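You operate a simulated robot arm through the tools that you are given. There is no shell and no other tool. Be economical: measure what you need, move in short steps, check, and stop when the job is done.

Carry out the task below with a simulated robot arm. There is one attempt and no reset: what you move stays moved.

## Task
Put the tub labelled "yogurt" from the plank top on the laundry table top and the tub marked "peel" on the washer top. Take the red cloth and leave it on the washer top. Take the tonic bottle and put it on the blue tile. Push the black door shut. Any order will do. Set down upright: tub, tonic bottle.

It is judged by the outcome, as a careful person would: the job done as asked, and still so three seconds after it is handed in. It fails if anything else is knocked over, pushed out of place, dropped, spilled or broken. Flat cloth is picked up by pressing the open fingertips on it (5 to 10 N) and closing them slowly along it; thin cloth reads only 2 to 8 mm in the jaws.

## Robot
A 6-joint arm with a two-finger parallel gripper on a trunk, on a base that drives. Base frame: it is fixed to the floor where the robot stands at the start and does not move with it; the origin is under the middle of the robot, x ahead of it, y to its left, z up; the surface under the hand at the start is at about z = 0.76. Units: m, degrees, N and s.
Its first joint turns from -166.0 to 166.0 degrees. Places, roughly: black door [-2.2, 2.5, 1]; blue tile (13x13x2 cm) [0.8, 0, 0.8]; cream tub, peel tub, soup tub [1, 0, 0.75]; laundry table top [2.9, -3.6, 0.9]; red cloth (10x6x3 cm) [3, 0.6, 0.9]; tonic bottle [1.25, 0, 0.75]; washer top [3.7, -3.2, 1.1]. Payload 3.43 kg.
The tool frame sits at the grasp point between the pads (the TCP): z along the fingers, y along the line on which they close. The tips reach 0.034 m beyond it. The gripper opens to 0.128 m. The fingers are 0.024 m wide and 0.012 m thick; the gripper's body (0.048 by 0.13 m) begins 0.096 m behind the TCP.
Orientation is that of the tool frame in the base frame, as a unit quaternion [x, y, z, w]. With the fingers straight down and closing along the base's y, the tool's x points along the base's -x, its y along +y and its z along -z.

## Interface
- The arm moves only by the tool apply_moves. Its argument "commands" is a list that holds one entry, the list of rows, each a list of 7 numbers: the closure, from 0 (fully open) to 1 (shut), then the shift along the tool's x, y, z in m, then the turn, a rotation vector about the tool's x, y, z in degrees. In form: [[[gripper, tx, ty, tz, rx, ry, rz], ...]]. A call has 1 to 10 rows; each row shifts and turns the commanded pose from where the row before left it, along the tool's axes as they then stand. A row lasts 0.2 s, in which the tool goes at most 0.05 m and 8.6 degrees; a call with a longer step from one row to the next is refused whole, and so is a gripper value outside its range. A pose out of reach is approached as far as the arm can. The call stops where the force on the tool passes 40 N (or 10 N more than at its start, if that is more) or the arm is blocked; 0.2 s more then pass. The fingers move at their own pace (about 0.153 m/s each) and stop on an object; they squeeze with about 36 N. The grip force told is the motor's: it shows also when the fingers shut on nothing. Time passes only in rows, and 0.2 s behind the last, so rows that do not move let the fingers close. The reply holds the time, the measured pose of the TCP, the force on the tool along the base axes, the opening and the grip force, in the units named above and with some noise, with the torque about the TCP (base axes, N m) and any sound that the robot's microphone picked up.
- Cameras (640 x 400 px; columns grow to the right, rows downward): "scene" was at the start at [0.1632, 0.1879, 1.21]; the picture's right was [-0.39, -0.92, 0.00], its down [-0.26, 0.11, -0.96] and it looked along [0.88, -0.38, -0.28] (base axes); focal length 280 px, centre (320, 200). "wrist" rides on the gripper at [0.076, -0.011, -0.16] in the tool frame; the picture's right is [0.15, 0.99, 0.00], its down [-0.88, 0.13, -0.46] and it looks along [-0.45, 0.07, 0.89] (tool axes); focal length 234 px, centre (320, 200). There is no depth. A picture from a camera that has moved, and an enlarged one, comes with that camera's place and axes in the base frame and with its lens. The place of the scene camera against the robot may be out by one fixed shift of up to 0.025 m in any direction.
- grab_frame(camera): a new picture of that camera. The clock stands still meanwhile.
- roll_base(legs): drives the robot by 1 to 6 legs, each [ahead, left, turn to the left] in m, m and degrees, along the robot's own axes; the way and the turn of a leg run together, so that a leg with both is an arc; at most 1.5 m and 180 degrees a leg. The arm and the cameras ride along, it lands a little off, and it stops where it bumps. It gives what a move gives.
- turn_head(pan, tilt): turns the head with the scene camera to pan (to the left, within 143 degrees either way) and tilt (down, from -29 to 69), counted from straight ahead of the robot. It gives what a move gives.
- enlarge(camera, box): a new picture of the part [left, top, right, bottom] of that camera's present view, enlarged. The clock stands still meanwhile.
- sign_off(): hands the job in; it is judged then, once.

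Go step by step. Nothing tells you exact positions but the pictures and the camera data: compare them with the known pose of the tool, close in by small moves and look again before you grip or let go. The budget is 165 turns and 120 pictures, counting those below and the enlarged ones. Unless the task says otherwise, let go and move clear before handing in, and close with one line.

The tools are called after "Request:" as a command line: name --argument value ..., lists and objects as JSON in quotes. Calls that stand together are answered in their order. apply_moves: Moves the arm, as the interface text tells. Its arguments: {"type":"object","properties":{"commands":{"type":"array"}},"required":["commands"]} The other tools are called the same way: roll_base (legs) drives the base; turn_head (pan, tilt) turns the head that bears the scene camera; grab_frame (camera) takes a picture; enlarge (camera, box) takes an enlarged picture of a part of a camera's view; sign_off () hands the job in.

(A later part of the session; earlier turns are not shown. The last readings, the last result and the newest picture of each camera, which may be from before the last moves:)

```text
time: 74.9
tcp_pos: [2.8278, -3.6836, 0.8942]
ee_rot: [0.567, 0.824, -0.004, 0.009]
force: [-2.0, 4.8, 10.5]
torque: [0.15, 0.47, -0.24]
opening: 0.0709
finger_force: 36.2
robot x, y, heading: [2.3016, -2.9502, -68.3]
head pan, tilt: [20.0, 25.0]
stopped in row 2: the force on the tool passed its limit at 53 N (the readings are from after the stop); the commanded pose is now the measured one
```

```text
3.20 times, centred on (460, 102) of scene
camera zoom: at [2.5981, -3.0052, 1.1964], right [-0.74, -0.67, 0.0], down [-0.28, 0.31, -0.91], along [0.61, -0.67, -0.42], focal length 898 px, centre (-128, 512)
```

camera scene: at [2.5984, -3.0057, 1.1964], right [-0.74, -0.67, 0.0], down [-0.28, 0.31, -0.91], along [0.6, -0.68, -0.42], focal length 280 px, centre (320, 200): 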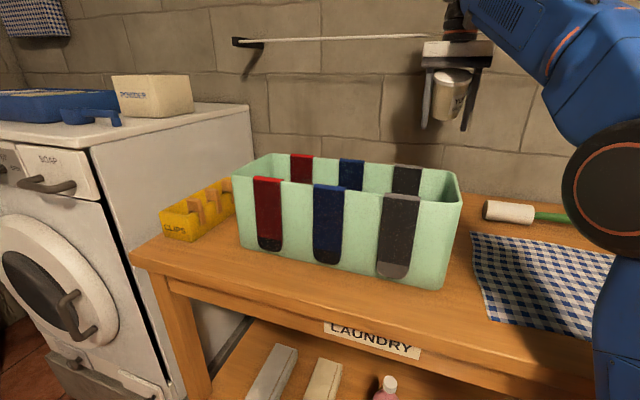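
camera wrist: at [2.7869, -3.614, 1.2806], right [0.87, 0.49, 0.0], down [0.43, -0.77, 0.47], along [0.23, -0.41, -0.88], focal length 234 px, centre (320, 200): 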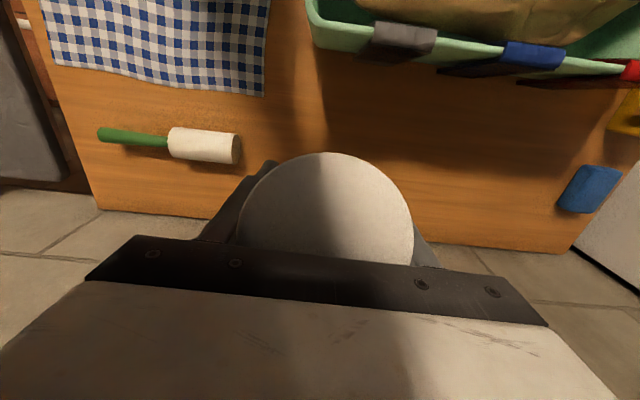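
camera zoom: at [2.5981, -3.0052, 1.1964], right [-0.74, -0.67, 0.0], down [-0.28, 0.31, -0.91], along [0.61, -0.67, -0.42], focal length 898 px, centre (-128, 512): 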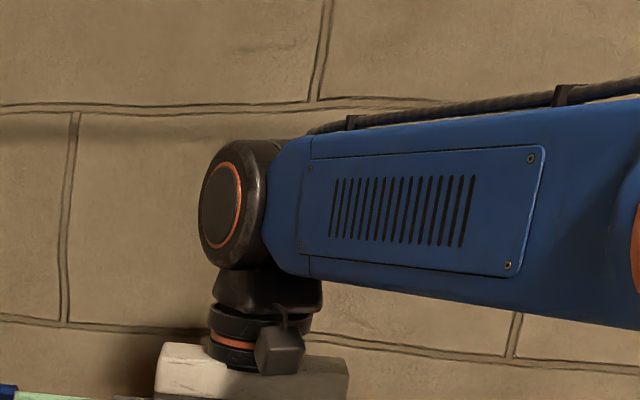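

Contact at TCP 0.894 – I check the wrist view whether the tips stand on the table.

Request:
grab_frame --camera "wrist"

Request:
turn_head --pan 20 --tilt 30

Request:
grab_frame --camera "scene"

```text
82 pictures are left
camera wrist: at [2.7883, -3.6153, 1.0519], right [0.87, 0.49, 0.0], down [0.43, -0.77, 0.47], along [0.23, -0.41, -0.88], focal length 234 px, centre (320, 200)
```

wrist: 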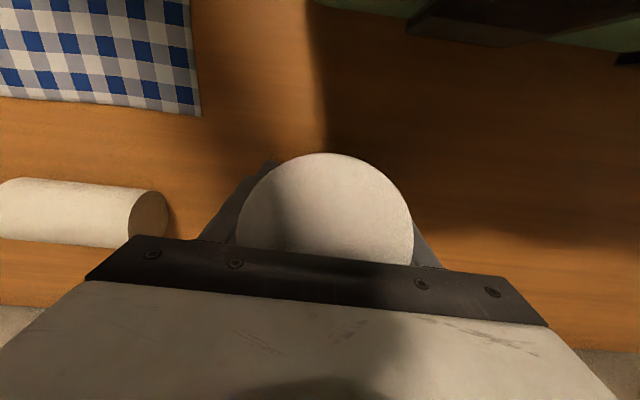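

```text
time: 75.5
tcp_pos: [2.827, -3.6852, 0.8945]
ee_rot: [0.567, 0.823, -0.004, 0.009]
force: [-2.8, 6.5, 16.8]
torque: [0.07, 0.84, -0.3]
opening: 0.0714
finger_force: 36.5
robot x, y, heading: [2.3075, -2.9474, -67.9]
head pan, tilt: [20.0, 30.0]
```

```text
81 pictures are left
camera scene: at [2.5968, -3.0037, 1.1885], right [-0.74, -0.67, 0.0], down [-0.33, 0.37, -0.87], along [0.58, -0.65, -0.5], focal length 280 px, centre (320, 200)
```

scene: 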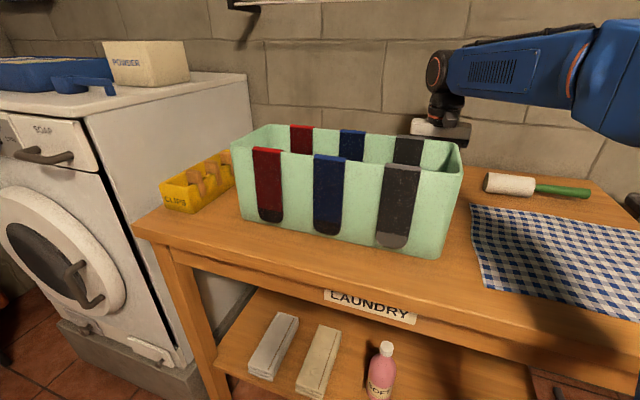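

Fingertips are on the table (top ≈0.86). I ease the grip in fine steps to see whether the tub slides gently down between the fingers.

Request:
apply_moves --commands '[[[0.6, 0, 0, -0.002, 0, 0, 0], [0.5, 0, 0, 0, 0, 0, 0], [0.46, 0, 0, 0, 0, 0, 0]]]'

```text
time: 76.3
tcp_pos: [2.8274, -3.6847, 0.8959]
ee_rot: [0.567, 0.823, -0.003, 0.008]
force: [0.5, 0.6, -1.0]
torque: [0.01, -0.03, 0.02]
opening: 0.0712
finger_force: 36.1
robot x, y, heading: [2.3066, -2.9523, -68.1]
head pan, tilt: [20.0, 30.0]
```

Request:
apply_moves --commands '[[[0.447, 0, 0, 0, 0, 0, 0]]]'

```text
time: 76.8
tcp_pos: [2.8285, -3.6859, 0.8949]
ee_rot: [0.567, 0.824, -0.005, 0.01]
force: [0.4, 0.2, 1.1]
torque: [0.02, 0.0, 0.01]
opening: 0.0721
finger_force: 11.9
robot x, y, heading: [2.3024, -2.9494, -68.3]
head pan, tilt: [20.0, 30.0]
```

Grip force is tunable (11.9 N now). I ease further in tiny steps.

Request:
apply_moves --commands '[[[0.4455, 0, 0, 0, 0, 0, 0], [0.4455, 0, 0, 0, 0, 0, 0]]]'

Request:
apply_moves --commands '[[[0.4445, 0, 0, 0, 0, 0, 0], [0.4445, 0, 0, 0, 0, 0, 0]]]'

Request:
grab_frame --camera "wrist"

```text
time: 77.3
tcp_pos: [2.8281, -3.685, 0.895]
ee_rot: [0.567, 0.824, -0.004, 0.008]
force: [1.0, -1.2, 0.3]
torque: [0.01, 0.0, 0.0]
opening: 0.0723
finger_force: 11.9
robot x, y, heading: [2.3047, -2.951, -67.8]
head pan, tilt: [20.0, 30.0]
```

```text
time: 78.0
tcp_pos: [2.8282, -3.6859, 0.8952]
ee_rot: [0.567, 0.823, -0.004, 0.009]
force: [0.2, 0.1, 0.5]
torque: [-0.01, 0.0, -0.02]
opening: 0.0718
finger_force: 11.6
robot x, y, heading: [2.3056, -2.949, -68.4]
head pan, tilt: [20.0, 30.0]
```

```text
80 pictures are left
camera wrist: at [2.7887, -3.616, 1.0531], right [0.87, 0.49, 0.0], down [0.43, -0.77, 0.47], along [0.23, -0.41, -0.88], focal length 234 px, centre (320, 200)
```

wrist: 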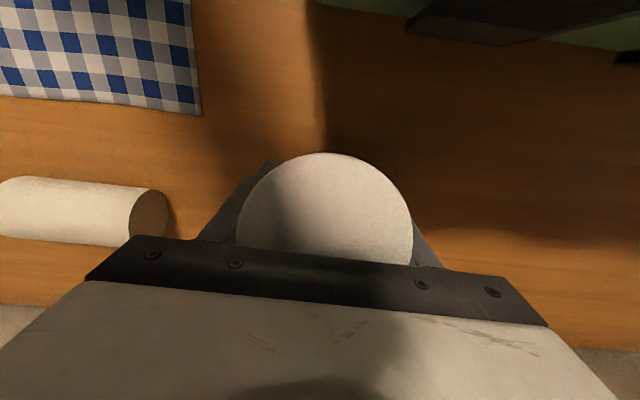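

Request:
apply_moves --commands '[[[0.4435, 0, 0, 0, 0, 0, 0], [0.4425, 0, 0, 0, 0, 0, 0], [0.4415, 0, 0, 0, 0, 0, 0]]]'

Request:
apply_moves --commands '[[[0.4405, 0, 0, 0, 0, 0, 0], [0.4395, 0, 0, 0, 0, 0, 0]]]'

Request:
grab_frame --camera "wrist"

```text
time: 78.8
tcp_pos: [2.8276, -3.6858, 0.8949]
ee_rot: [0.567, 0.823, -0.004, 0.009]
force: [0.3, -0.5, 0.4]
torque: [0.01, -0.01, -0.02]
opening: 0.0725
finger_force: 1.1
robot x, y, heading: [2.3014, -2.9481, -68.0]
head pan, tilt: [20.0, 30.0]
```

```text
time: 79.3
tcp_pos: [2.8285, -3.6861, 0.8959]
ee_rot: [0.567, 0.824, -0.004, 0.008]
force: [-0.4, 0.1, -0.6]
torque: [0.0, 0.0, 0.01]
opening: 0.0723
finger_force: 1.4
robot x, y, heading: [2.3025, -2.9476, -68.5]
head pan, tilt: [20.0, 30.0]
```

```text
79 pictures are left
camera wrist: at [2.7887, -3.616, 1.0531], right [0.87, 0.49, 0.0], down [0.43, -0.77, 0.47], along [0.23, -0.41, -0.88], focal length 234 px, centre (320, 200)
```

wrist: 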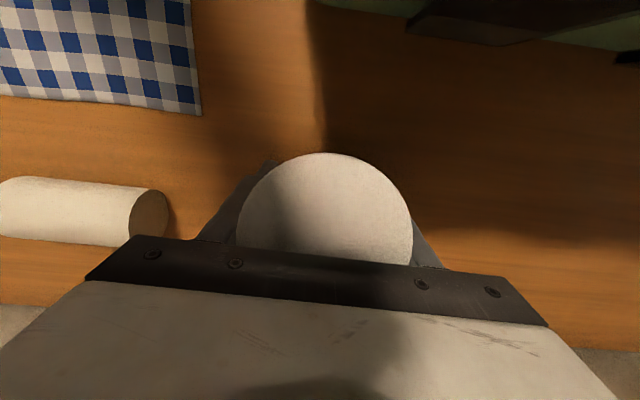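

Request:
apply_moves --commands '[[[0.4385, 0, 0, 0, 0, 0, 0], [0.4375, 0, 0, 0, 0, 0, 0]]]'

Request:
apply_moves --commands '[[[0.436, 0, 0, 0, 0, 0, 0], [0.434, 0, 0, 0, 0, 0, 0]]]'

Request:
grab_frame --camera "wrist"

```text
time: 80.0
tcp_pos: [2.8274, -3.6849, 0.8961]
ee_rot: [0.567, 0.824, -0.004, 0.009]
force: [-0.6, 0.1, -0.2]
torque: [-0.02, -0.01, 0.01]
opening: 0.0724
finger_force: 1.0
robot x, y, heading: [2.3034, -2.9453, -68.1]
head pan, tilt: [20.0, 30.0]
```

```text
time: 80.5
tcp_pos: [2.8268, -3.684, 0.8956]
ee_rot: [0.567, 0.824, -0.004, 0.009]
force: [0.9, 0.0, 1.3]
torque: [0.0, 0.0, -0.01]
opening: 0.0721
finger_force: 0.6
robot x, y, heading: [2.3049, -2.9524, -68.3]
head pan, tilt: [20.0, 30.0]
```

```text
78 pictures are left
camera wrist: at [2.7887, -3.616, 1.0531], right [0.87, 0.49, 0.0], down [0.43, -0.77, 0.47], along [0.23, -0.41, -0.88], focal length 234 px, centre (320, 200)
```

wrist: 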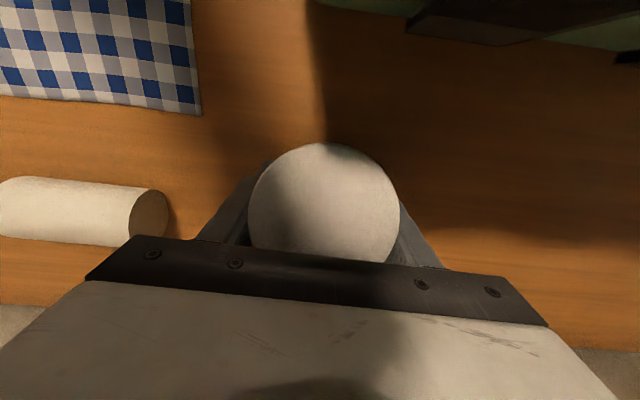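

The tub is creeping down gently. I keep going with tiny steps and waits.

Request:
apply_moves --commands '[[[0.434, 0, 0, 0, 0, 0, 0], [0.433, 0, 0, 0, 0, 0, 0], [0.433, 0, 0, 0, 0, 0, 0]]]'

Request:
grab_frame --camera "wrist"

```text
time: 81.3
tcp_pos: [2.8282, -3.6853, 0.8947]
ee_rot: [0.567, 0.823, -0.003, 0.009]
force: [0.3, -0.2, 0.3]
torque: [0.0, 0.01, 0.0]
opening: 0.0723
finger_force: 0.4
robot x, y, heading: [2.3008, -2.9478, -68.1]
head pan, tilt: [20.0, 30.0]
```

```text
77 pictures are left
camera wrist: at [2.7887, -3.616, 1.0531], right [0.87, 0.49, 0.0], down [0.43, -0.77, 0.47], along [0.23, -0.41, -0.88], focal length 234 px, centre (320, 200)
```

wrist: 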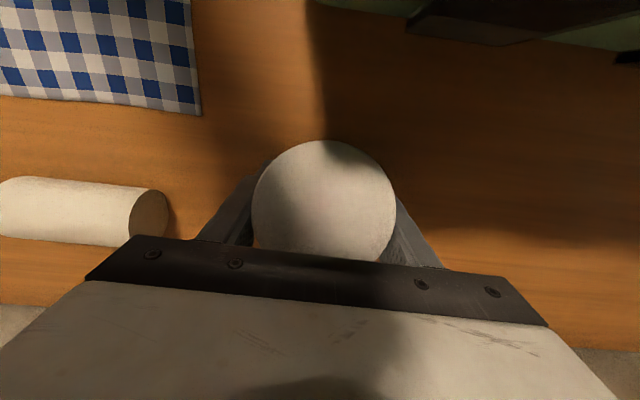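

Request:
apply_moves --commands '[[[0.432, 0, 0, 0, 0, 0, 0], [0.432, 0, 0, 0, 0, 0, 0], [0.431, 0, 0, 0, 0, 0, 0], [0.431, 0, 0, 0, 0, 0, 0], [0.431, 0, 0, 0, 0, 0, 0], [0.431, 0, 0, 0, 0, 0, 0]]]'

Request:
grab_frame --camera "wrist"

```text
time: 82.8
tcp_pos: [2.8284, -3.6861, 0.8946]
ee_rot: [0.567, 0.824, -0.003, 0.009]
force: [-0.4, 0.8, -0.7]
torque: [0.0, 0.02, 0.02]
opening: 0.0726
finger_force: 0.1
robot x, y, heading: [2.3057, -2.9499, -68.1]
head pan, tilt: [20.0, 30.0]
```

```text
76 pictures are left
camera wrist: at [2.7887, -3.616, 1.0531], right [0.87, 0.49, 0.0], down [0.43, -0.77, 0.47], along [0.23, -0.41, -0.88], focal length 234 px, centre (320, 200)
```

wrist: 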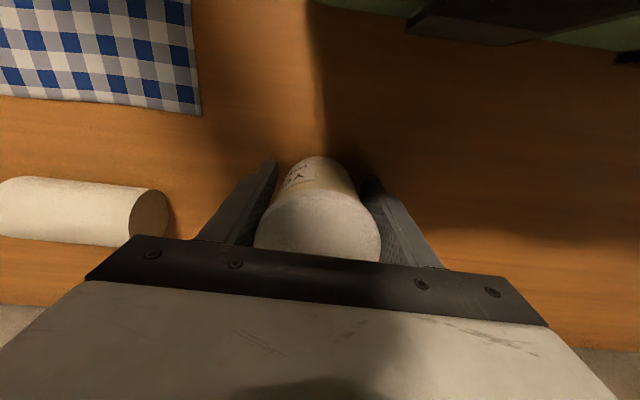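

The tub has come down to the table and looks upright. I open the fingers gently and check before rising.

Request:
apply_moves --commands '[[[0.42, 0, 0, 0, 0, 0, 0], [0.4, 0, 0, 0, 0, 0, 0], [0.35, 0, 0, 0, 0, 0, 0], [0.3, 0, 0, 0, 0, 0, 0]]]'

Request:
grab_frame --camera "wrist"

```text
time: 83.8
tcp_pos: [2.8275, -3.6847, 0.8955]
ee_rot: [0.567, 0.824, -0.004, 0.008]
force: [-0.2, -0.8, 0.6]
torque: [-0.03, -0.02, -0.01]
opening: 0.0894
finger_force: 0.0
robot x, y, heading: [2.3027, -2.9479, -68.0]
head pan, tilt: [20.0, 30.0]
```

```text
75 pictures are left
camera wrist: at [2.7887, -3.616, 1.0531], right [0.87, 0.49, 0.0], down [0.43, -0.77, 0.47], along [0.23, -0.41, -0.88], focal length 234 px, centre (320, 200)
```

wrist: 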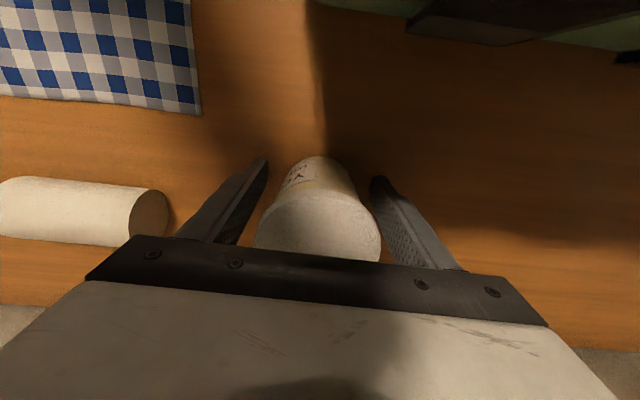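

It stands free and upright. I raise straight up and check.

Request:
apply_moves --commands '[[[0, 0, 0, -0.03, 0, 0, 0], [0, 0, 0, -0.04, 0, 0, 0], [0, 0, 0, -0.045, 0, 0, 0], [0, 0, 0, -0.045, 0, 0, 0], [0, 0, 0, -0.045, 0, 0, 0], [0, 0, 0, -0.03, 0, 0, 0]]]'

Request:
grab_frame --camera "wrist"

```text
time: 85.2
tcp_pos: [2.8235, -3.6802, 1.1277]
ee_rot: [0.567, 0.824, -0.004, 0.011]
force: [-0.5, -0.1, -0.1]
torque: [0.01, 0.03, -0.02]
opening: 0.1277
finger_force: 0.2
out of reach, approached as far as the arm can: row 6
robot x, y, heading: [2.3081, -2.9508, -68.0]
head pan, tilt: [20.0, 30.0]
```

```text
74 pictures are left
camera wrist: at [2.7845, -3.6112, 1.2852], right [0.87, 0.49, 0.0], down [0.43, -0.77, 0.48], along [0.23, -0.41, -0.88], focal length 234 px, centre (320, 200)
```

wrist: 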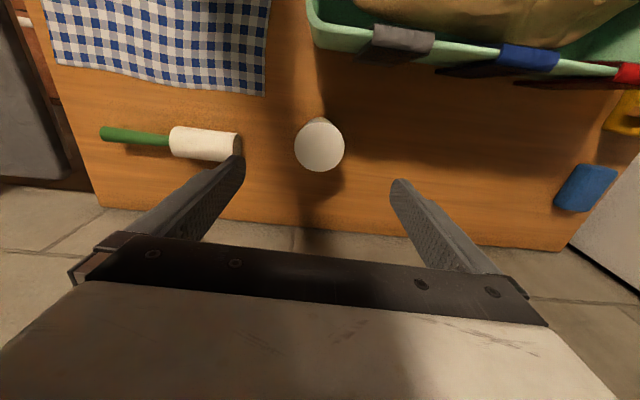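

Yogurt tub stands upright on the laundry table. I retract the arm over the box and drive back down the aisle to the plank table for the peel tub.

Request:
apply_moves --commands '[[[0, 0.045, -0.01, 0, 0, 0, 0], [0, 0.045, -0.01, 0, 0, 0, 0], [0, 0.045, -0.01, 0, 0, 0, 0], [0, 0.045, -0.01, 0, 0, 0, 0], [0, 0.045, -0.01, 0, 0, 0, 0], [0, 0.045, -0.01, 0, 0, 0, 0], [0, 0.045, -0.01, 0, 0, 0, 0], [0, 0.045, -0.01, 0, 0, 0, 0]]]'

Request:
roll_base --legs '[[0, -1.3, 0], [-1.5, 0, 0], [-1.35, 0, 0], [0, 0, 89]]'

Request:
turn_head --pan 0 --tilt 30

Request:
grab_frame --camera "scene"

```text
time: 87.0
tcp_pos: [2.6207, -3.3724, 1.1205]
ee_rot: [0.567, 0.824, -0.004, 0.008]
force: [1.3, -1.5, -0.2]
torque: [0.0, 0.03, -0.03]
opening: 0.128
finger_force: 0.1
robot x, y, heading: [2.3079, -2.9501, -68.2]
head pan, tilt: [20.0, 30.0]
```

```text
time: 110.6
tcp_pos: [0.4858, -0.4844, 1.1207]
ee_rot: [-0.163, 0.987, 0.004, 0.01]
force: [0.2, 0.0, 0.7]
torque: [0.01, 0.01, 0.0]
opening: 0.1278
finger_force: 0.0
robot x, y, heading: [0.052, -0.7874, 19.7]
head pan, tilt: [20.0, 30.0]
```

```text
time: 111.4
tcp_pos: [0.485, -0.4845, 1.1214]
ee_rot: [-0.163, 0.987, 0.004, 0.009]
force: [1.4, 0.5, 0.0]
torque: [0.02, 0.0, 0.01]
opening: 0.1278
finger_force: 0.0
robot x, y, heading: [0.0525, -0.7838, 19.8]
head pan, tilt: [0.0, 30.0]
```

```text
73 pictures are left
camera scene: at [0.1348, -0.5141, 1.1883], right [0.34, -0.94, 0.0], down [-0.47, -0.17, -0.87], along [0.81, 0.29, -0.5], focal length 280 px, centre (320, 200)
```

scene: 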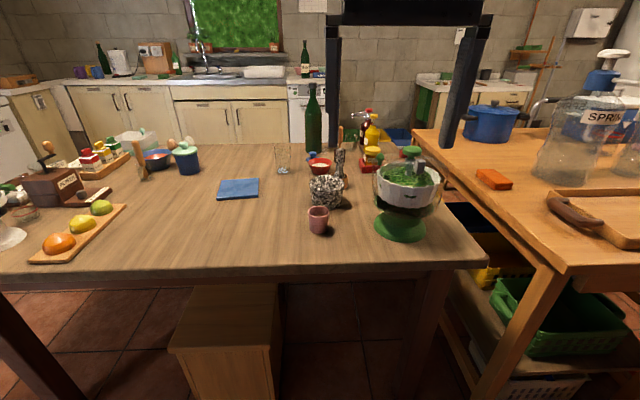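

The peel tub sits behind the green spinner. I roll a bit forward and reach over it with the wrist camera.

Request:
roll_base --legs '[[0.14, 0, 0]]'

Request:
apply_moves --commands '[[[0, -0.042, -0.0174, 0, 0, 0, 0], [0, -0.042, -0.0174, 0, 0, 0, 0], [0, -0.042, -0.0174, 0, 0, 0, 0], [0, -0.042, -0.0174, 0, 0, 0, 0], [0, -0.042, -0.0174, 0, 0, 0, 0], [0, -0.042, -0.0174, 0, 0, 0, 0], [0, -0.042, -0.0174, 0, 0, 0, 0], [0, -0.042, -0.0174, 0, 0, 0, 0]]]'

Request:
grab_frame --camera "wrist"

```text
time: 112.7
tcp_pos: [0.6181, -0.4384, 1.1207]
ee_rot: [-0.162, 0.987, 0.004, 0.01]
force: [0.8, 0.0, 0.0]
torque: [-0.02, 0.02, 0.02]
opening: 0.1279
finger_force: 0.0
robot x, y, heading: [0.1853, -0.7369, 19.4]
head pan, tilt: [0.0, 30.0]
```

```text
time: 114.5
tcp_pos: [0.9799, -0.4635, 1.1283]
ee_rot: [-0.163, 0.987, 0.003, 0.009]
force: [-0.9, -0.2, -0.1]
torque: [0.03, -0.11, -0.06]
opening: 0.1282
finger_force: 0.1
robot x, y, heading: [0.182, -0.7358, 19.8]
head pan, tilt: [0.0, 30.0]
```

```text
72 pictures are left
camera wrist: at [0.9096, -0.5001, 1.2858], right [-0.46, 0.89, 0.0], down [0.78, 0.4, 0.47], along [0.42, 0.22, -0.88], focal length 234 px, centre (320, 200)
```

wrist: 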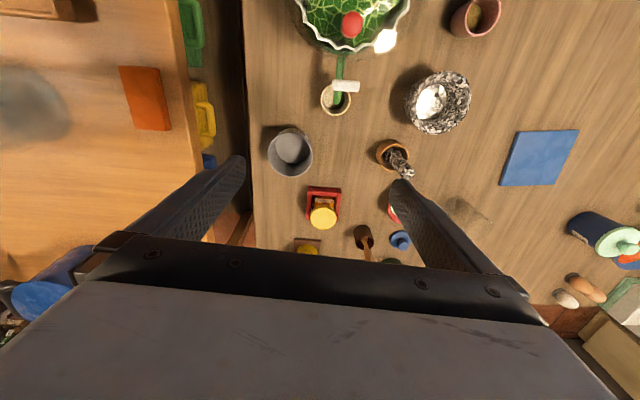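

Peel tub (grey, open) is at about [1.055,-0.489]. I centre over it and lower halfway to check.

Request:
apply_moves --commands '[[[0, -0.032, -0.024, 0, 0, 0, 0], [0, -0.031, -0.024, 0, 0, 0, 0], [0, 0, 0, 0.045, 0, 0, 0], [0, 0, 0, 0.045, 0, 0, 0], [0, 0, 0, 0.045, 0, 0, 0], [0, 0, 0, 0.045, 0, 0, 0]]]'

Request:
grab_frame --camera "wrist"

```text
time: 115.9
tcp_pos: [1.0578, -0.4859, 0.9484]
ee_rot: [-0.163, 0.987, 0.004, 0.009]
force: [0.1, 0.4, 1.5]
torque: [0.01, -0.05, -0.01]
opening: 0.128
finger_force: 0.0
robot x, y, heading: [0.1854, -0.7374, 19.7]
head pan, tilt: [0.0, 30.0]
```

```text
71 pictures are left
camera wrist: at [0.9872, -0.5223, 1.1061], right [-0.46, 0.89, 0.0], down [0.78, 0.4, 0.47], along [0.42, 0.22, -0.88], focal length 234 px, centre (320, 200)
```

wrist: 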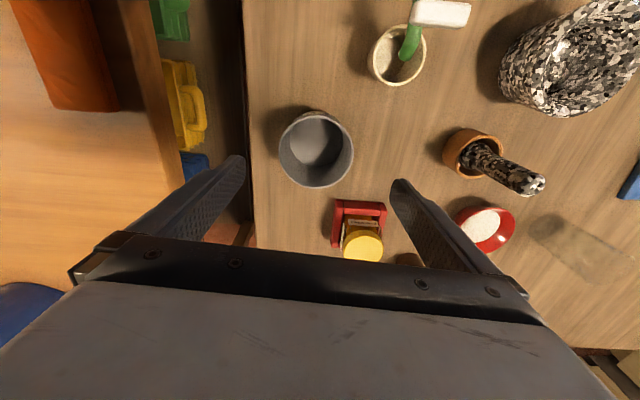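

Centred. Descending to grip height and closing.

Request:
apply_moves --commands '[[[0, 0, -0.004, 0.045, 0, 0, 0], [0, 0, 0, 0.045, 0, 0, 0], [0, 0, 0, 0.04, 0, 0, 0], [0, 0, 0, 0.01, 0, 0, 0], [0.25, 0, 0, 0, 0, 0, 0], [0.5, 0, 0, 0, 0, 0, 0], [0.5, 0, 0, 0, 0, 0, 0]]]'

Request:
grab_frame --camera "wrist"

```text
time: 117.5
tcp_pos: [1.0613, -0.488, 0.8081]
ee_rot: [-0.162, 0.987, 0.003, 0.01]
force: [0.5, 0.4, -0.3]
torque: [-0.02, -0.01, -0.03]
opening: 0.0899
finger_force: 36.4
robot x, y, heading: [0.188, -0.7363, 19.7]
head pan, tilt: [0.0, 30.0]
```

```text
70 pictures are left
camera wrist: at [0.9912, -0.5246, 0.9656], right [-0.46, 0.89, 0.0], down [0.78, 0.4, 0.47], along [0.42, 0.22, -0.88], focal length 234 px, centre (320, 200)
```

wrist: 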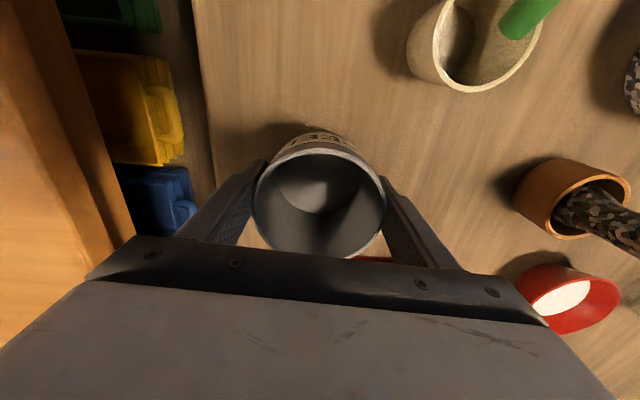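

Firm grip. Lifting and drawing in.

Request:
apply_moves --commands '[[[0.5, 0, 0, -0.02, 0, 0, 0], [0.5, 0, 0, -0.045, 0, 0, 0], [0.5, 0, 0, -0.045, 0, 0, 0], [0.5, 0, 0, -0.045, 0, 0, 0], [0.5, 0, 0, -0.045, 0, 0, 0], [0.5, 0, 0, -0.045, 0, 0, 0], [0.5, 0, 0, -0.045, 0, 0, 0], [0.5, 0, 0, -0.045, 0, 0, 0]]]'

Request:
apply_moves --commands '[[[0.5, 0.045, 0.01, 0, 0, 0, 0], [0.5, 0.045, 0.01, 0, 0, 0, 0], [0.5, 0.045, 0.01, 0, 0, 0, 0], [0.5, 0.045, 0.01, 0, 0, 0, 0], [0.5, 0.045, 0.01, 0, 0, 0, 0], [0.5, 0.045, 0.01, 0, 0, 0, 0], [0.5, 0.045, 0.01, 0, 0, 0, 0], [0.5, 0.045, 0.01, 0, 0, 0, 0], [0.5, 0.045, 0.01, 0, 0, 0, 0]]]'

Request:
grab_frame --camera "wrist"

```text
time: 119.3
tcp_pos: [1.0539, -0.4921, 1.1422]
ee_rot: [-0.163, 0.987, 0.003, 0.011]
force: [-0.3, 0.8, -0.7]
torque: [0.0, 0.0, 0.01]
opening: 0.0898
finger_force: 36.1
robot x, y, heading: [0.1798, -0.7354, 19.9]
head pan, tilt: [0.0, 30.0]
```

```text
time: 121.3
tcp_pos: [0.645, -0.5371, 1.1339]
ee_rot: [-0.163, 0.987, 0.003, 0.008]
force: [-0.4, -0.1, -0.3]
torque: [-0.06, 0.04, 0.0]
opening: 0.09
finger_force: 35.5
robot x, y, heading: [0.1838, -0.7359, 20.1]
head pan, tilt: [0.0, 30.0]
```

```text
69 pictures are left
camera wrist: at [0.5739, -0.5731, 1.2925], right [-0.46, 0.89, 0.0], down [0.78, 0.4, 0.47], along [0.42, 0.22, -0.88], focal length 234 px, centre (320, 200)
```

wrist: 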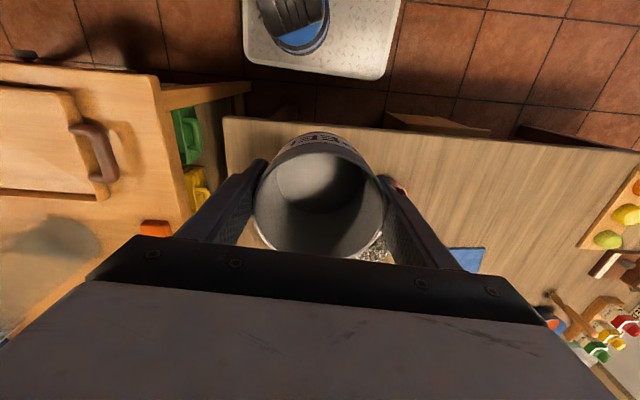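

Peel tub held upright. I drive the known route back toward the laundry corner.

Request:
roll_base --legs '[[-0.14, 0, 0], [0, 0, -88], [1.5, 0, 0], [1.2, 0, 0], [0, 1.4, 0]]'

Request:
turn_head --pan 30 --tilt 15

Request:
grab_frame --camera "scene"

```text
time: 145.7
tcp_pos: [2.6472, -3.141, 1.134]
ee_rot: [0.546, 0.838, -0.003, 0.009]
force: [0.2, -0.5, -1.1]
torque: [-0.01, 0.0, 0.02]
opening: 0.0892
finger_force: 35.6
robot x, y, heading: [2.4122, -2.6996, -65.4]
head pan, tilt: [0.0, 30.0]
```

```text
time: 146.7
tcp_pos: [2.6482, -3.141, 1.1361]
ee_rot: [0.547, 0.837, -0.004, 0.009]
force: [-0.2, 1.1, -0.1]
torque: [0.01, 0.02, 0.0]
opening: 0.0893
finger_force: 35.7
robot x, y, heading: [2.4081, -2.6958, -65.5]
head pan, tilt: [30.0, 15.0]
```

```text
68 pictures are left
camera scene: at [2.7159, -2.7285, 1.2125], right [-0.58, -0.81, 0.0], down [-0.21, 0.15, -0.97], along [0.79, -0.56, -0.26], focal length 280 px, centre (320, 200)
```

scene: 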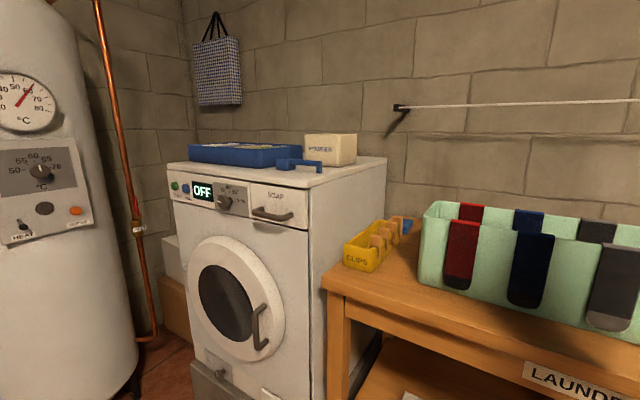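

Washer top seen (≈1.07 high, front edge e≈4.03), with a free front strip before the blue tray. I raise the arm, then strafe left to face the washer.

Request:
apply_moves --commands '[[[0.5, 0, 0, -0.045, 0, 0, 0], [0.5, 0, 0, -0.045, 0, 0, 0], [0.5, 0, 0, -0.045, 0, 0, 0], [0.5, 0, 0, -0.045, 0, 0, 0]]]'

Request:
roll_base --legs '[[0, 0.88, 0]]'

Request:
turn_head --pan 0 --tilt 15

Request:
grab_frame --camera "scene"

Request:
grab_frame --camera "wrist"

```text
time: 147.7
tcp_pos: [2.6582, -3.15, 1.159]
ee_rot: [0.546, 0.837, -0.005, 0.011]
force: [-0.3, -0.5, -0.7]
torque: [0.0, 0.03, 0.02]
opening: 0.0894
finger_force: 35.6
out of reach, approached as far as the arm can: row 1, 2, 3, 4
robot x, y, heading: [2.41, -2.7014, -65.4]
head pan, tilt: [30.0, 15.0]
```

```text
time: 152.3
tcp_pos: [3.4537, -2.7862, 1.1606]
ee_rot: [0.548, 0.836, -0.005, 0.012]
force: [1.4, -0.5, -0.8]
torque: [0.01, 0.01, 0.01]
opening: 0.0894
finger_force: 35.9
robot x, y, heading: [3.2087, -2.3297, -65.6]
head pan, tilt: [30.0, 15.0]
```

```text
time: 153.2
tcp_pos: [3.453, -2.7846, 1.1595]
ee_rot: [0.547, 0.837, -0.004, 0.012]
force: [-0.6, 0.0, 0.0]
torque: [0.0, -0.03, 0.01]
opening: 0.0891
finger_force: 36.1
robot x, y, heading: [3.2032, -2.3311, -65.5]
head pan, tilt: [0.0, 15.0]
```

```text
67 pictures are left
camera scene: at [3.4748, -2.3952, 1.2125], right [-0.91, -0.42, 0.0], down [-0.11, 0.24, -0.97], along [0.4, -0.88, -0.26], focal length 280 px, centre (320, 200)
```

scene: 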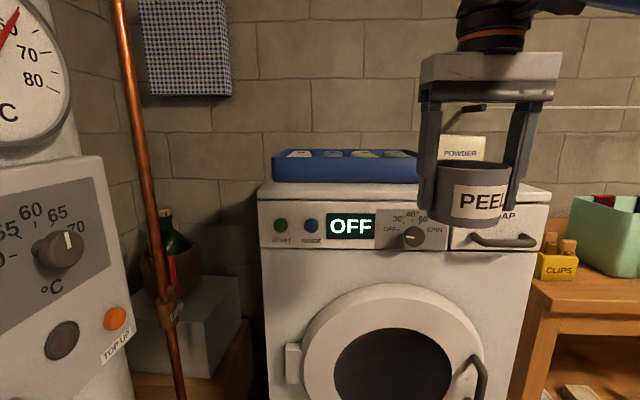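

```text
66 pictures are left
camera wrist: at [3.4107, -2.7178, 1.3168], right [0.85, 0.53, 0.0], down [0.47, -0.75, 0.48], along [0.25, -0.4, -0.88], focal length 234 px, centre (320, 200)
```

wrist: 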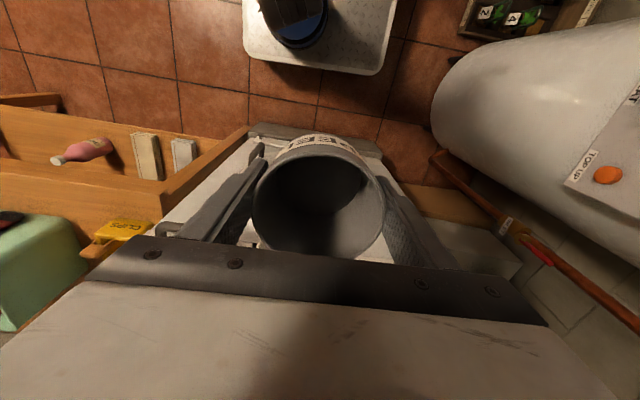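

Hand height is just enough (tub bottom ≈1.11 vs washer top ≈1.08). I move forward partway and look down.

Request:
apply_moves --commands '[[[0.5, -0.04, 0, -0.01, 0, 0, 0], [0.5, -0.04, 0, -0.01, 0, 0, 0], [0.5, -0.04, 0, -0.01, 0, 0, 0], [0.5, -0.03, 0, -0.01, 0, 0, 0]]]'

Request:
grab_frame --camera "wrist"

Request:
grab_frame --camera "scene"

```text
time: 154.2
tcp_pos: [3.5133, -2.9236, 1.184]
ee_rot: [0.548, 0.836, -0.006, 0.015]
force: [-0.8, 0.9, -0.8]
torque: [-0.06, -0.03, 0.0]
opening: 0.0891
finger_force: 36.4
out of reach, approached as far as the arm can: row 2, 3, 4
robot x, y, heading: [3.2058, -2.3367, -65.3]
head pan, tilt: [0.0, 15.0]
```

```text
65 pictures are left
camera wrist: at [3.4698, -2.855, 1.3406], right [0.85, 0.53, 0.0], down [0.46, -0.74, 0.48], along [0.26, -0.41, -0.88], focal length 234 px, centre (320, 200)
```

wrist: 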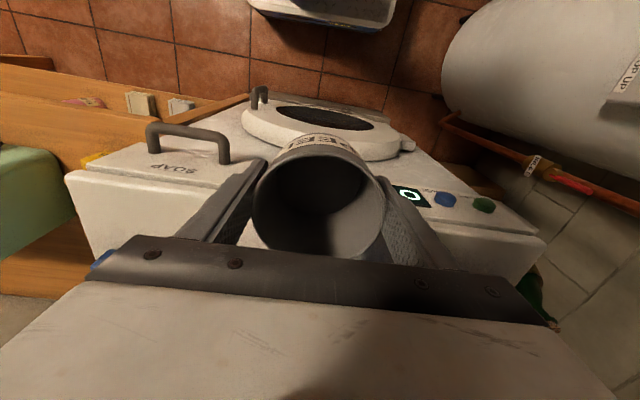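

```text
64 pictures are left
camera scene: at [3.4745, -2.395, 1.2126], right [-0.91, -0.42, 0.0], down [-0.11, 0.24, -0.97], along [0.4, -0.88, -0.26], focal length 280 px, centre (320, 200)
```

scene: 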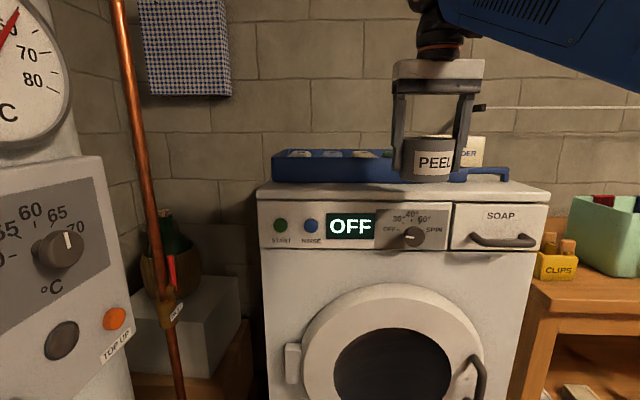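

Request:
enlarge --camera "scene" --box '[250, 120, 570, 220]'

```text
2.00 times, centred on (410, 170) of scene
camera zoom: at [3.4745, -2.395, 1.2126], right [-0.91, -0.42, 0.0], down [-0.11, 0.24, -0.97], along [0.4, -0.88, -0.26], focal length 561 px, centre (140, 260)
```

zoom: 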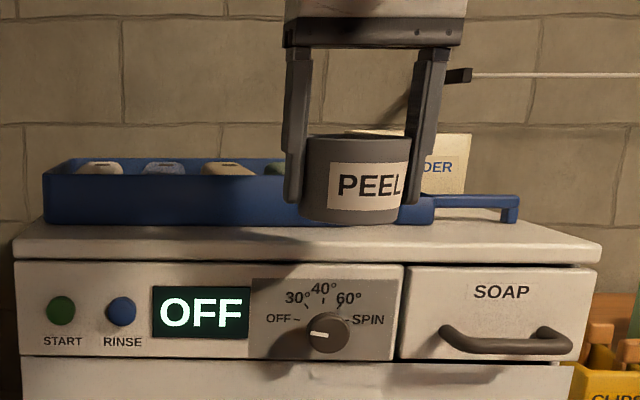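

The strip before the tray is about 10–15 cm. I edge forward a little more over it and view from the wrist.

Request:
apply_moves --commands '[[[0.5, -0.035, 0, -0.01, 0, 0, 0], [0.5, -0.035, 0, -0.01, 0, 0, 0], [0.5, -0.03, 0, 0, 0, 0, 0]]]'

Request:
grab_frame --camera "wrist"

Request:
enlarge --camera "scene" --box '[250, 120, 570, 220]'

```text
time: 155.1
tcp_pos: [3.5511, -3.0126, 1.178]
ee_rot: [0.548, 0.837, -0.005, 0.013]
force: [-0.6, 0.7, 0.0]
torque: [-0.05, -0.07, -0.03]
opening: 0.0893
finger_force: 35.5
out of reach, approached as far as the arm can: row 1, 2, 3
robot x, y, heading: [3.2081, -2.3365, -65.5]
head pan, tilt: [0.0, 15.0]
```

```text
62 pictures are left
camera wrist: at [3.5086, -2.9447, 1.3349], right [0.85, 0.53, 0.0], down [0.46, -0.74, 0.48], along [0.26, -0.41, -0.88], focal length 234 px, centre (320, 200)
```

wrist: 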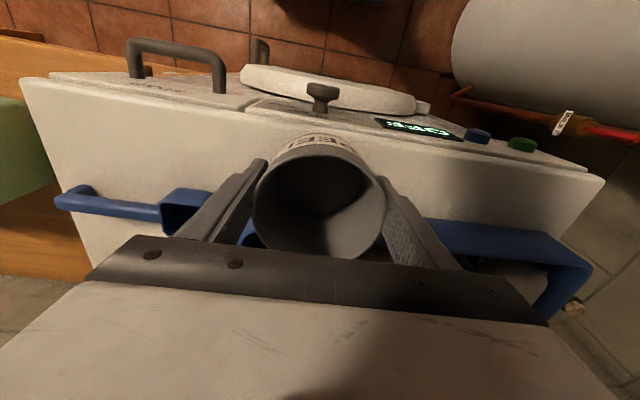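

```text
2.00 times, centred on (410, 170) of scene
camera zoom: at [3.4746, -2.395, 1.2126], right [-0.91, -0.42, 0.0], down [-0.11, 0.24, -0.97], along [0.4, -0.88, -0.26], focal length 561 px, centre (140, 260)
```

zoom: 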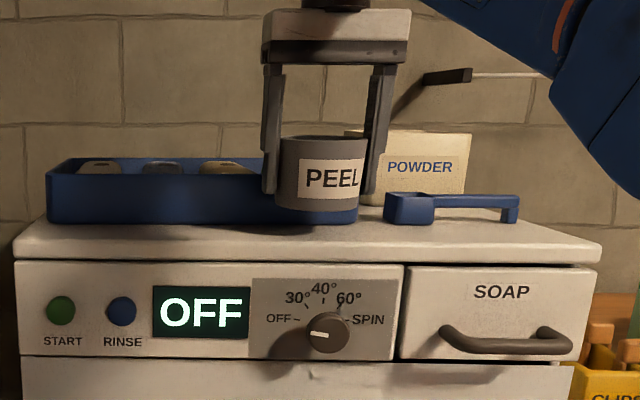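

The strip before the tray is too narrow for the tub, but in front of the scoop's thin handle (right front corner) there's about 10 cm. I shift the tub there and look.

Request:
apply_moves --commands '[[[0.5, -0.002, -0.042, -0.005, 0, 0, 0], [0.5, -0.002, -0.042, -0.005, 0, 0, 0], [0.5, -0.002, -0.042, 0, 0, 0, 0], [0.5, -0.003, -0.042, 0, 0, 0, 0], [0.5, -0.003, -0.042, 0, 0, 0, 0]]]'

Request:
grab_frame --camera "wrist"

Request:
enlarge --camera "scene" --box '[350, 120, 590, 220]'

```text
time: 156.2
tcp_pos: [3.363, -3.1057, 1.1754]
ee_rot: [0.547, 0.837, -0.005, 0.014]
force: [-1.1, 0.0, -0.6]
torque: [-0.02, 0.02, -0.01]
opening: 0.0894
finger_force: 36.0
out of reach, approached as far as the arm can: row 1, 2
robot x, y, heading: [3.2064, -2.3326, -65.3]
head pan, tilt: [0.0, 15.0]
```

```text
60 pictures are left
camera wrist: at [3.3206, -3.0378, 1.3325], right [0.85, 0.53, 0.0], down [0.47, -0.74, 0.48], along [0.26, -0.41, -0.88], focal length 234 px, centre (320, 200)
```

wrist: 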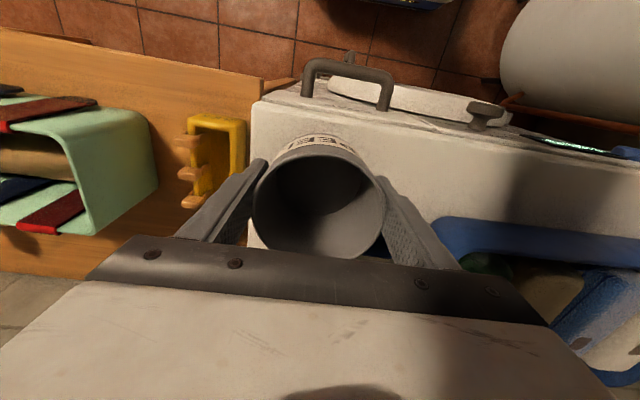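

```text
2.67 times, centred on (470, 170) of scene
camera zoom: at [3.4749, -2.3949, 1.2125], right [-0.91, -0.42, 0.0], down [-0.11, 0.24, -0.97], along [0.4, -0.88, -0.26], focal length 748 px, centre (-80, 280)
```

zoom: 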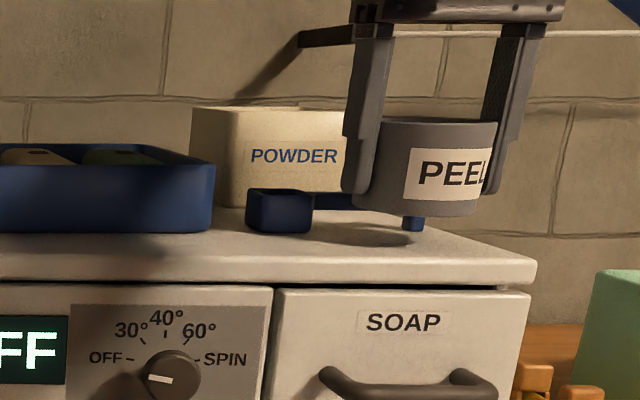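

Positioned over the right-front corner area with the handle behind. Lowering in small steps to contact.

Request:
apply_moves --commands '[[[0.5, 0, 0, 0.006, 0, 0, 0], [0.5, 0, 0, 0.006, 0, 0, 0], [0.5, 0, 0, 0.006, 0, 0, 0]]]'

Request:
enlarge --camera "scene" --box '[430, 140, 570, 220]'

```text
time: 157.1
tcp_pos: [3.3621, -3.1066, 1.1606]
ee_rot: [0.547, 0.837, -0.005, 0.012]
force: [-0.1, -0.1, -1.8]
torque: [0.02, 0.0, 0.01]
opening: 0.0892
finger_force: 35.7
robot x, y, heading: [3.2046, -2.3333, -65.4]
head pan, tilt: [0.0, 15.0]
```

```text
4.57 times, centred on (500, 180) of scene
camera zoom: at [3.4747, -2.3953, 1.2125], right [-0.91, -0.42, 0.0], down [-0.11, 0.24, -0.97], along [0.4, -0.88, -0.26], focal length 1282 px, centre (-503, 291)
```

zoom: 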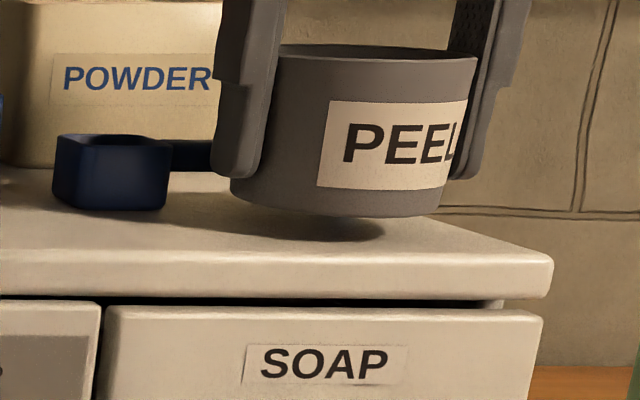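

Request:
apply_moves --commands '[[[0.5, 0, 0, 0.006, 0, 0, 0], [0.5, 0, 0, 0.004, 0, 0, 0]]]'

Request:
apply_moves --commands '[[[0.5, 0, 0, 0.004, 0, 0, 0]]]'

Request:
apply_moves --commands '[[[0.5, 0, 0, 0.003, 0, 0, 0]]]'

Request:
enlarge --camera "scene" --box '[430, 140, 570, 220]'

```text
time: 157.7
tcp_pos: [3.3649, -3.1093, 1.1509]
ee_rot: [0.547, 0.837, -0.004, 0.012]
force: [-0.1, -0.5, -0.9]
torque: [0.0, 0.01, -0.03]
opening: 0.0894
finger_force: 36.2
robot x, y, heading: [3.2071, -2.3348, -65.3]
head pan, tilt: [0.0, 15.0]
```

```text
time: 158.1
tcp_pos: [3.3647, -3.1061, 1.1469]
ee_rot: [0.547, 0.837, -0.005, 0.011]
force: [0.4, -1.2, 3.2]
torque: [0.07, -0.04, 0.02]
opening: 0.0893
finger_force: 36.0
robot x, y, heading: [3.2015, -2.3354, -65.3]
head pan, tilt: [0.0, 15.0]
```

```text
time: 158.4
tcp_pos: [3.3639, -3.1054, 1.1441]
ee_rot: [0.547, 0.837, -0.005, 0.012]
force: [-0.1, -2.5, 20.6]
torque: [0.01, 0.07, -0.02]
opening: 0.0897
finger_force: 35.1
robot x, y, heading: [3.2059, -2.3296, -65.3]
head pan, tilt: [0.0, 15.0]
```

```text
4.57 times, centred on (500, 180) of scene
camera zoom: at [3.4746, -2.3948, 1.2126], right [-0.91, -0.42, 0.0], down [-0.11, 0.24, -0.97], along [0.4, -0.88, -0.26], focal length 1282 px, centre (-503, 291)
```

zoom: 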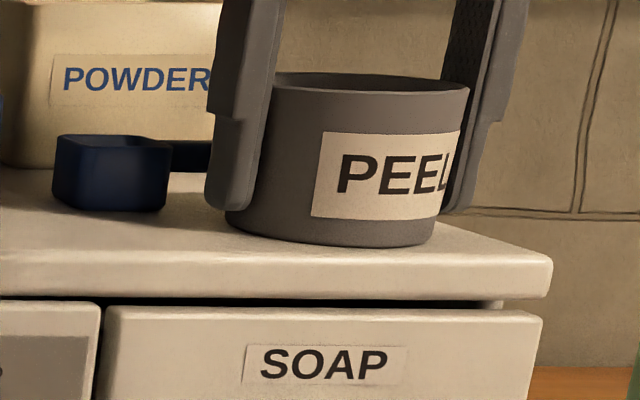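

The tub rests on the washer top, fully on. I open just enough and rise.

Request:
apply_moves --commands '[[[0.5, 0, 0, -0.002, 0, 0, 0], [0.28, 0, 0, 0, 0, 0, 0], [0.22, 0, 0, 0, 0, 0, 0], [0.2, 0, 0, 0, 0, 0, 0], [0.2, 0, 0, -0.01, 0, 0, 0], [0.2, 0, 0, -0.015, 0, 0, 0], [0.2, 0.0, 0, -0.01, 0, 0, 0]]]'

Request:
enlarge --camera "scene" --box '[430, 140, 570, 220]'

```text
time: 160.1
tcp_pos: [3.3643, -3.1071, 1.1773]
ee_rot: [0.547, 0.837, -0.006, 0.014]
force: [0.1, -0.5, -0.5]
torque: [-0.02, 0.0, 0.01]
opening: 0.1023
finger_force: 0.2
out of reach, approached as far as the arm can: row 7
robot x, y, heading: [3.2055, -2.3323, -65.4]
head pan, tilt: [0.0, 15.0]
```

```text
4.57 times, centred on (500, 180) of scene
camera zoom: at [3.4747, -2.3953, 1.2125], right [-0.91, -0.42, 0.0], down [-0.11, 0.24, -0.97], along [0.4, -0.88, -0.26], focal length 1282 px, centre (-503, 291)
```

zoom: 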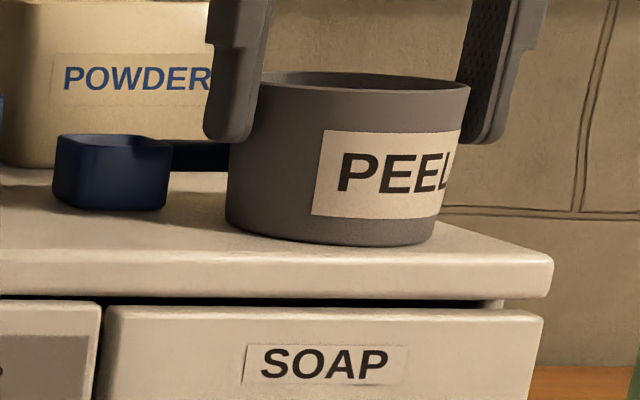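

Tub stands; since the arm can't rise higher here, I open slightly more and withdraw straight back with the fingers on either side.

Request:
apply_moves --commands '[[[0.1, 0, 0, 0, 0, 0, 0], [0.1, 0.03, 0, 0, 0, 0, 0], [0.1, 0.03, 0, 0, 0, 0, 0], [0.1, 0.03, 0, 0, 0, 0, 0], [0.1, 0.03, 0, 0, 0, 0, 0], [0.1, 0.03, 0, 0, 0, 0, 0]]]'

Request:
enlarge --camera "scene" --box '[250, 120, 570, 320]'

```text
time: 161.4
tcp_pos: [3.3041, -2.9688, 1.1732]
ee_rot: [0.547, 0.837, -0.003, 0.012]
force: [-0.8, -0.4, -0.2]
torque: [0.07, -0.01, 0.0]
opening: 0.1154
finger_force: 0.0
robot x, y, heading: [3.2067, -2.3322, -65.4]
head pan, tilt: [0.0, 15.0]
```

```text
2.00 times, centred on (410, 220) of scene
camera zoom: at [3.4748, -2.3956, 1.2125], right [-0.91, -0.42, 0.0], down [-0.11, 0.24, -0.97], along [0.4, -0.88, -0.26], focal length 561 px, centre (140, 160)
```

zoom: 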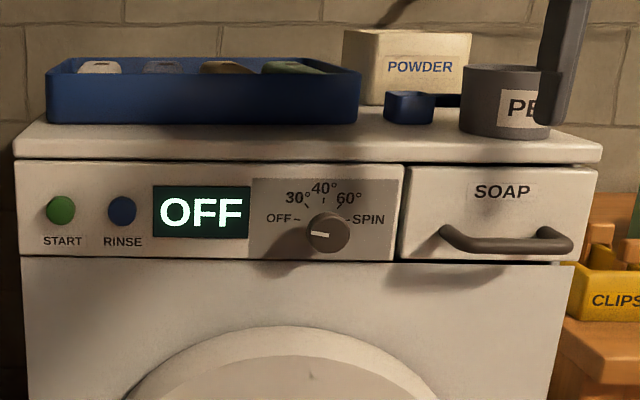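

Both tubs are placed. Next the red cloth: I back away along the open lane beside the taped area toward the dishwasher counter.

Request:
roll_base --legs '[[-1.5, 0, 0], [-1.2, 0.1, 0], [0, 0, 87]]'

Request:
turn_head --pan 0 --tilt 20

Request:
grab_frame --camera "scene"

```text
time: 176.5
tcp_pos: [2.6538, -0.2899, 1.1752]
ee_rot: [0.242, 0.97, -0.001, 0.014]
force: [0.8, -0.2, -0.2]
torque: [-0.01, 0.0, 0.0]
opening: 0.1152
finger_force: 0.0
robot x, y, heading: [2.1832, 0.1476, -27.0]
head pan, tilt: [0.0, 15.0]
stopped in leg 3: the robot was blocked; the commanded pose is now the measured one
```

```text
time: 177.2
tcp_pos: [2.654, -0.2911, 1.1745]
ee_rot: [0.242, 0.97, -0.001, 0.013]
force: [-0.5, -0.2, -0.5]
torque: [0.02, -0.01, -0.02]
opening: 0.1153
finger_force: 0.1
robot x, y, heading: [2.1808, 0.1442, -27.0]
head pan, tilt: [0.0, 20.0]
```

```text
54 pictures are left
camera scene: at [2.4345, 0.2675, 1.2044], right [-0.45, -0.89, 0.0], down [-0.3, 0.16, -0.94], along [0.84, -0.43, -0.34], focal length 280 px, centre (320, 200)
```

scene: 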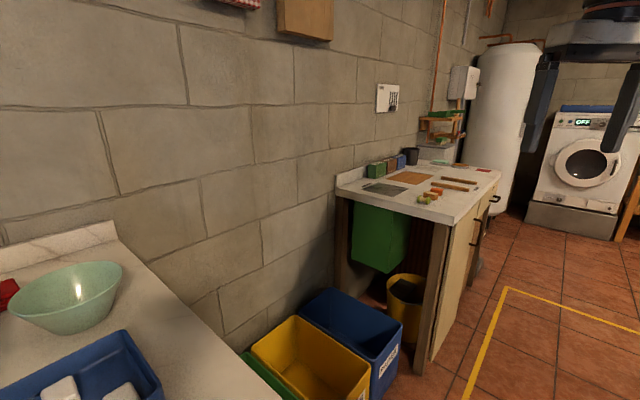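

I touched something (likely a bin) while turning; they still look in place. I back off a little before finishing the turn. The red cloth is glimpsed left of the green bowl.

Request:
roll_base --legs '[[-0.26, -0.05, 0], [0, 0, 48]]'

Request:
turn_head --pan 0 --tilt 30

Request:
grab_frame --camera "scene"

```text
time: 181.3
tcp_pos: [2.5687, 0.2813, 1.1735]
ee_rot: [-0.176, 0.984, 0.005, 0.012]
force: [0.8, -1.0, -0.2]
torque: [-0.02, -0.03, 0.03]
opening: 0.1154
finger_force: 0.0
robot x, y, heading: [1.9293, 0.2172, 21.2]
head pan, tilt: [0.0, 20.0]
```

```text
time: 182.0
tcp_pos: [2.568, 0.2803, 1.1752]
ee_rot: [-0.175, 0.984, 0.004, 0.012]
force: [-0.1, -0.8, 0.3]
torque: [-0.05, 0.02, 0.0]
opening: 0.1151
finger_force: 0.1
robot x, y, heading: [1.9301, 0.2203, 21.0]
head pan, tilt: [0.0, 30.0]
```

```text
53 pictures are left
camera scene: at [2.0052, 0.4906, 1.1884], right [0.36, -0.93, 0.0], down [-0.47, -0.18, -0.87], along [0.81, 0.31, -0.5], focal length 280 px, centre (320, 200)
```

scene: 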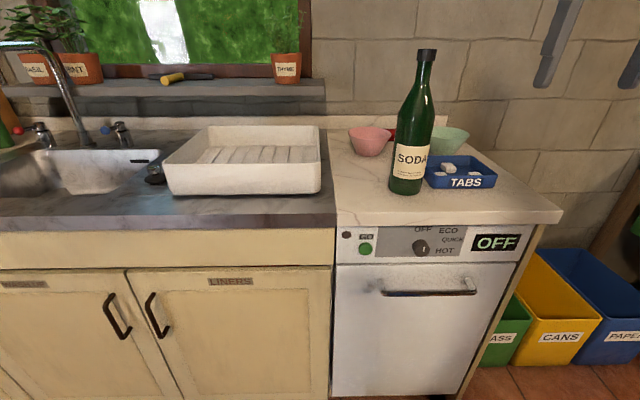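

The cloth lies behind the SODA bottle between two bowls. I approach from the right to avoid the bottle and get a wrist view.

Request:
roll_base --legs '[[0.14, -0.19, 0]]'

Request:
grab_frame --camera "wrist"

```text
time: 183.7
tcp_pos: [2.7686, 0.1552, 1.1741]
ee_rot: [-0.177, 0.984, 0.005, 0.013]
force: [0.0, -0.2, 0.0]
torque: [0.01, 0.02, 0.0]
opening: 0.1154
finger_force: 0.0
robot x, y, heading: [2.1262, 0.0945, 21.4]
head pan, tilt: [0.0, 30.0]
```

```text
52 pictures are left
camera wrist: at [2.6973, 0.1167, 1.3315], right [-0.48, 0.88, 0.0], down [0.77, 0.42, 0.48], along [0.42, 0.23, -0.88], focal length 234 px, centre (320, 200)
```

wrist: 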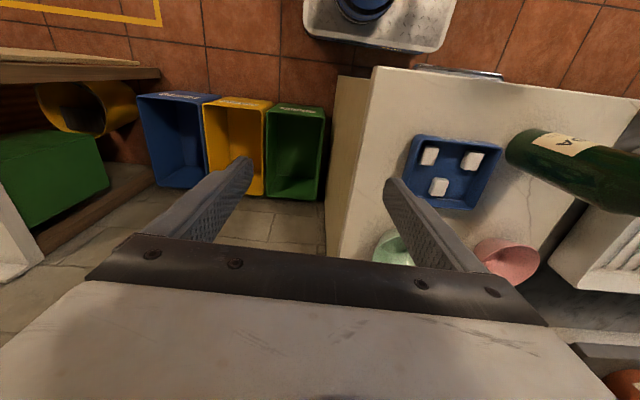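

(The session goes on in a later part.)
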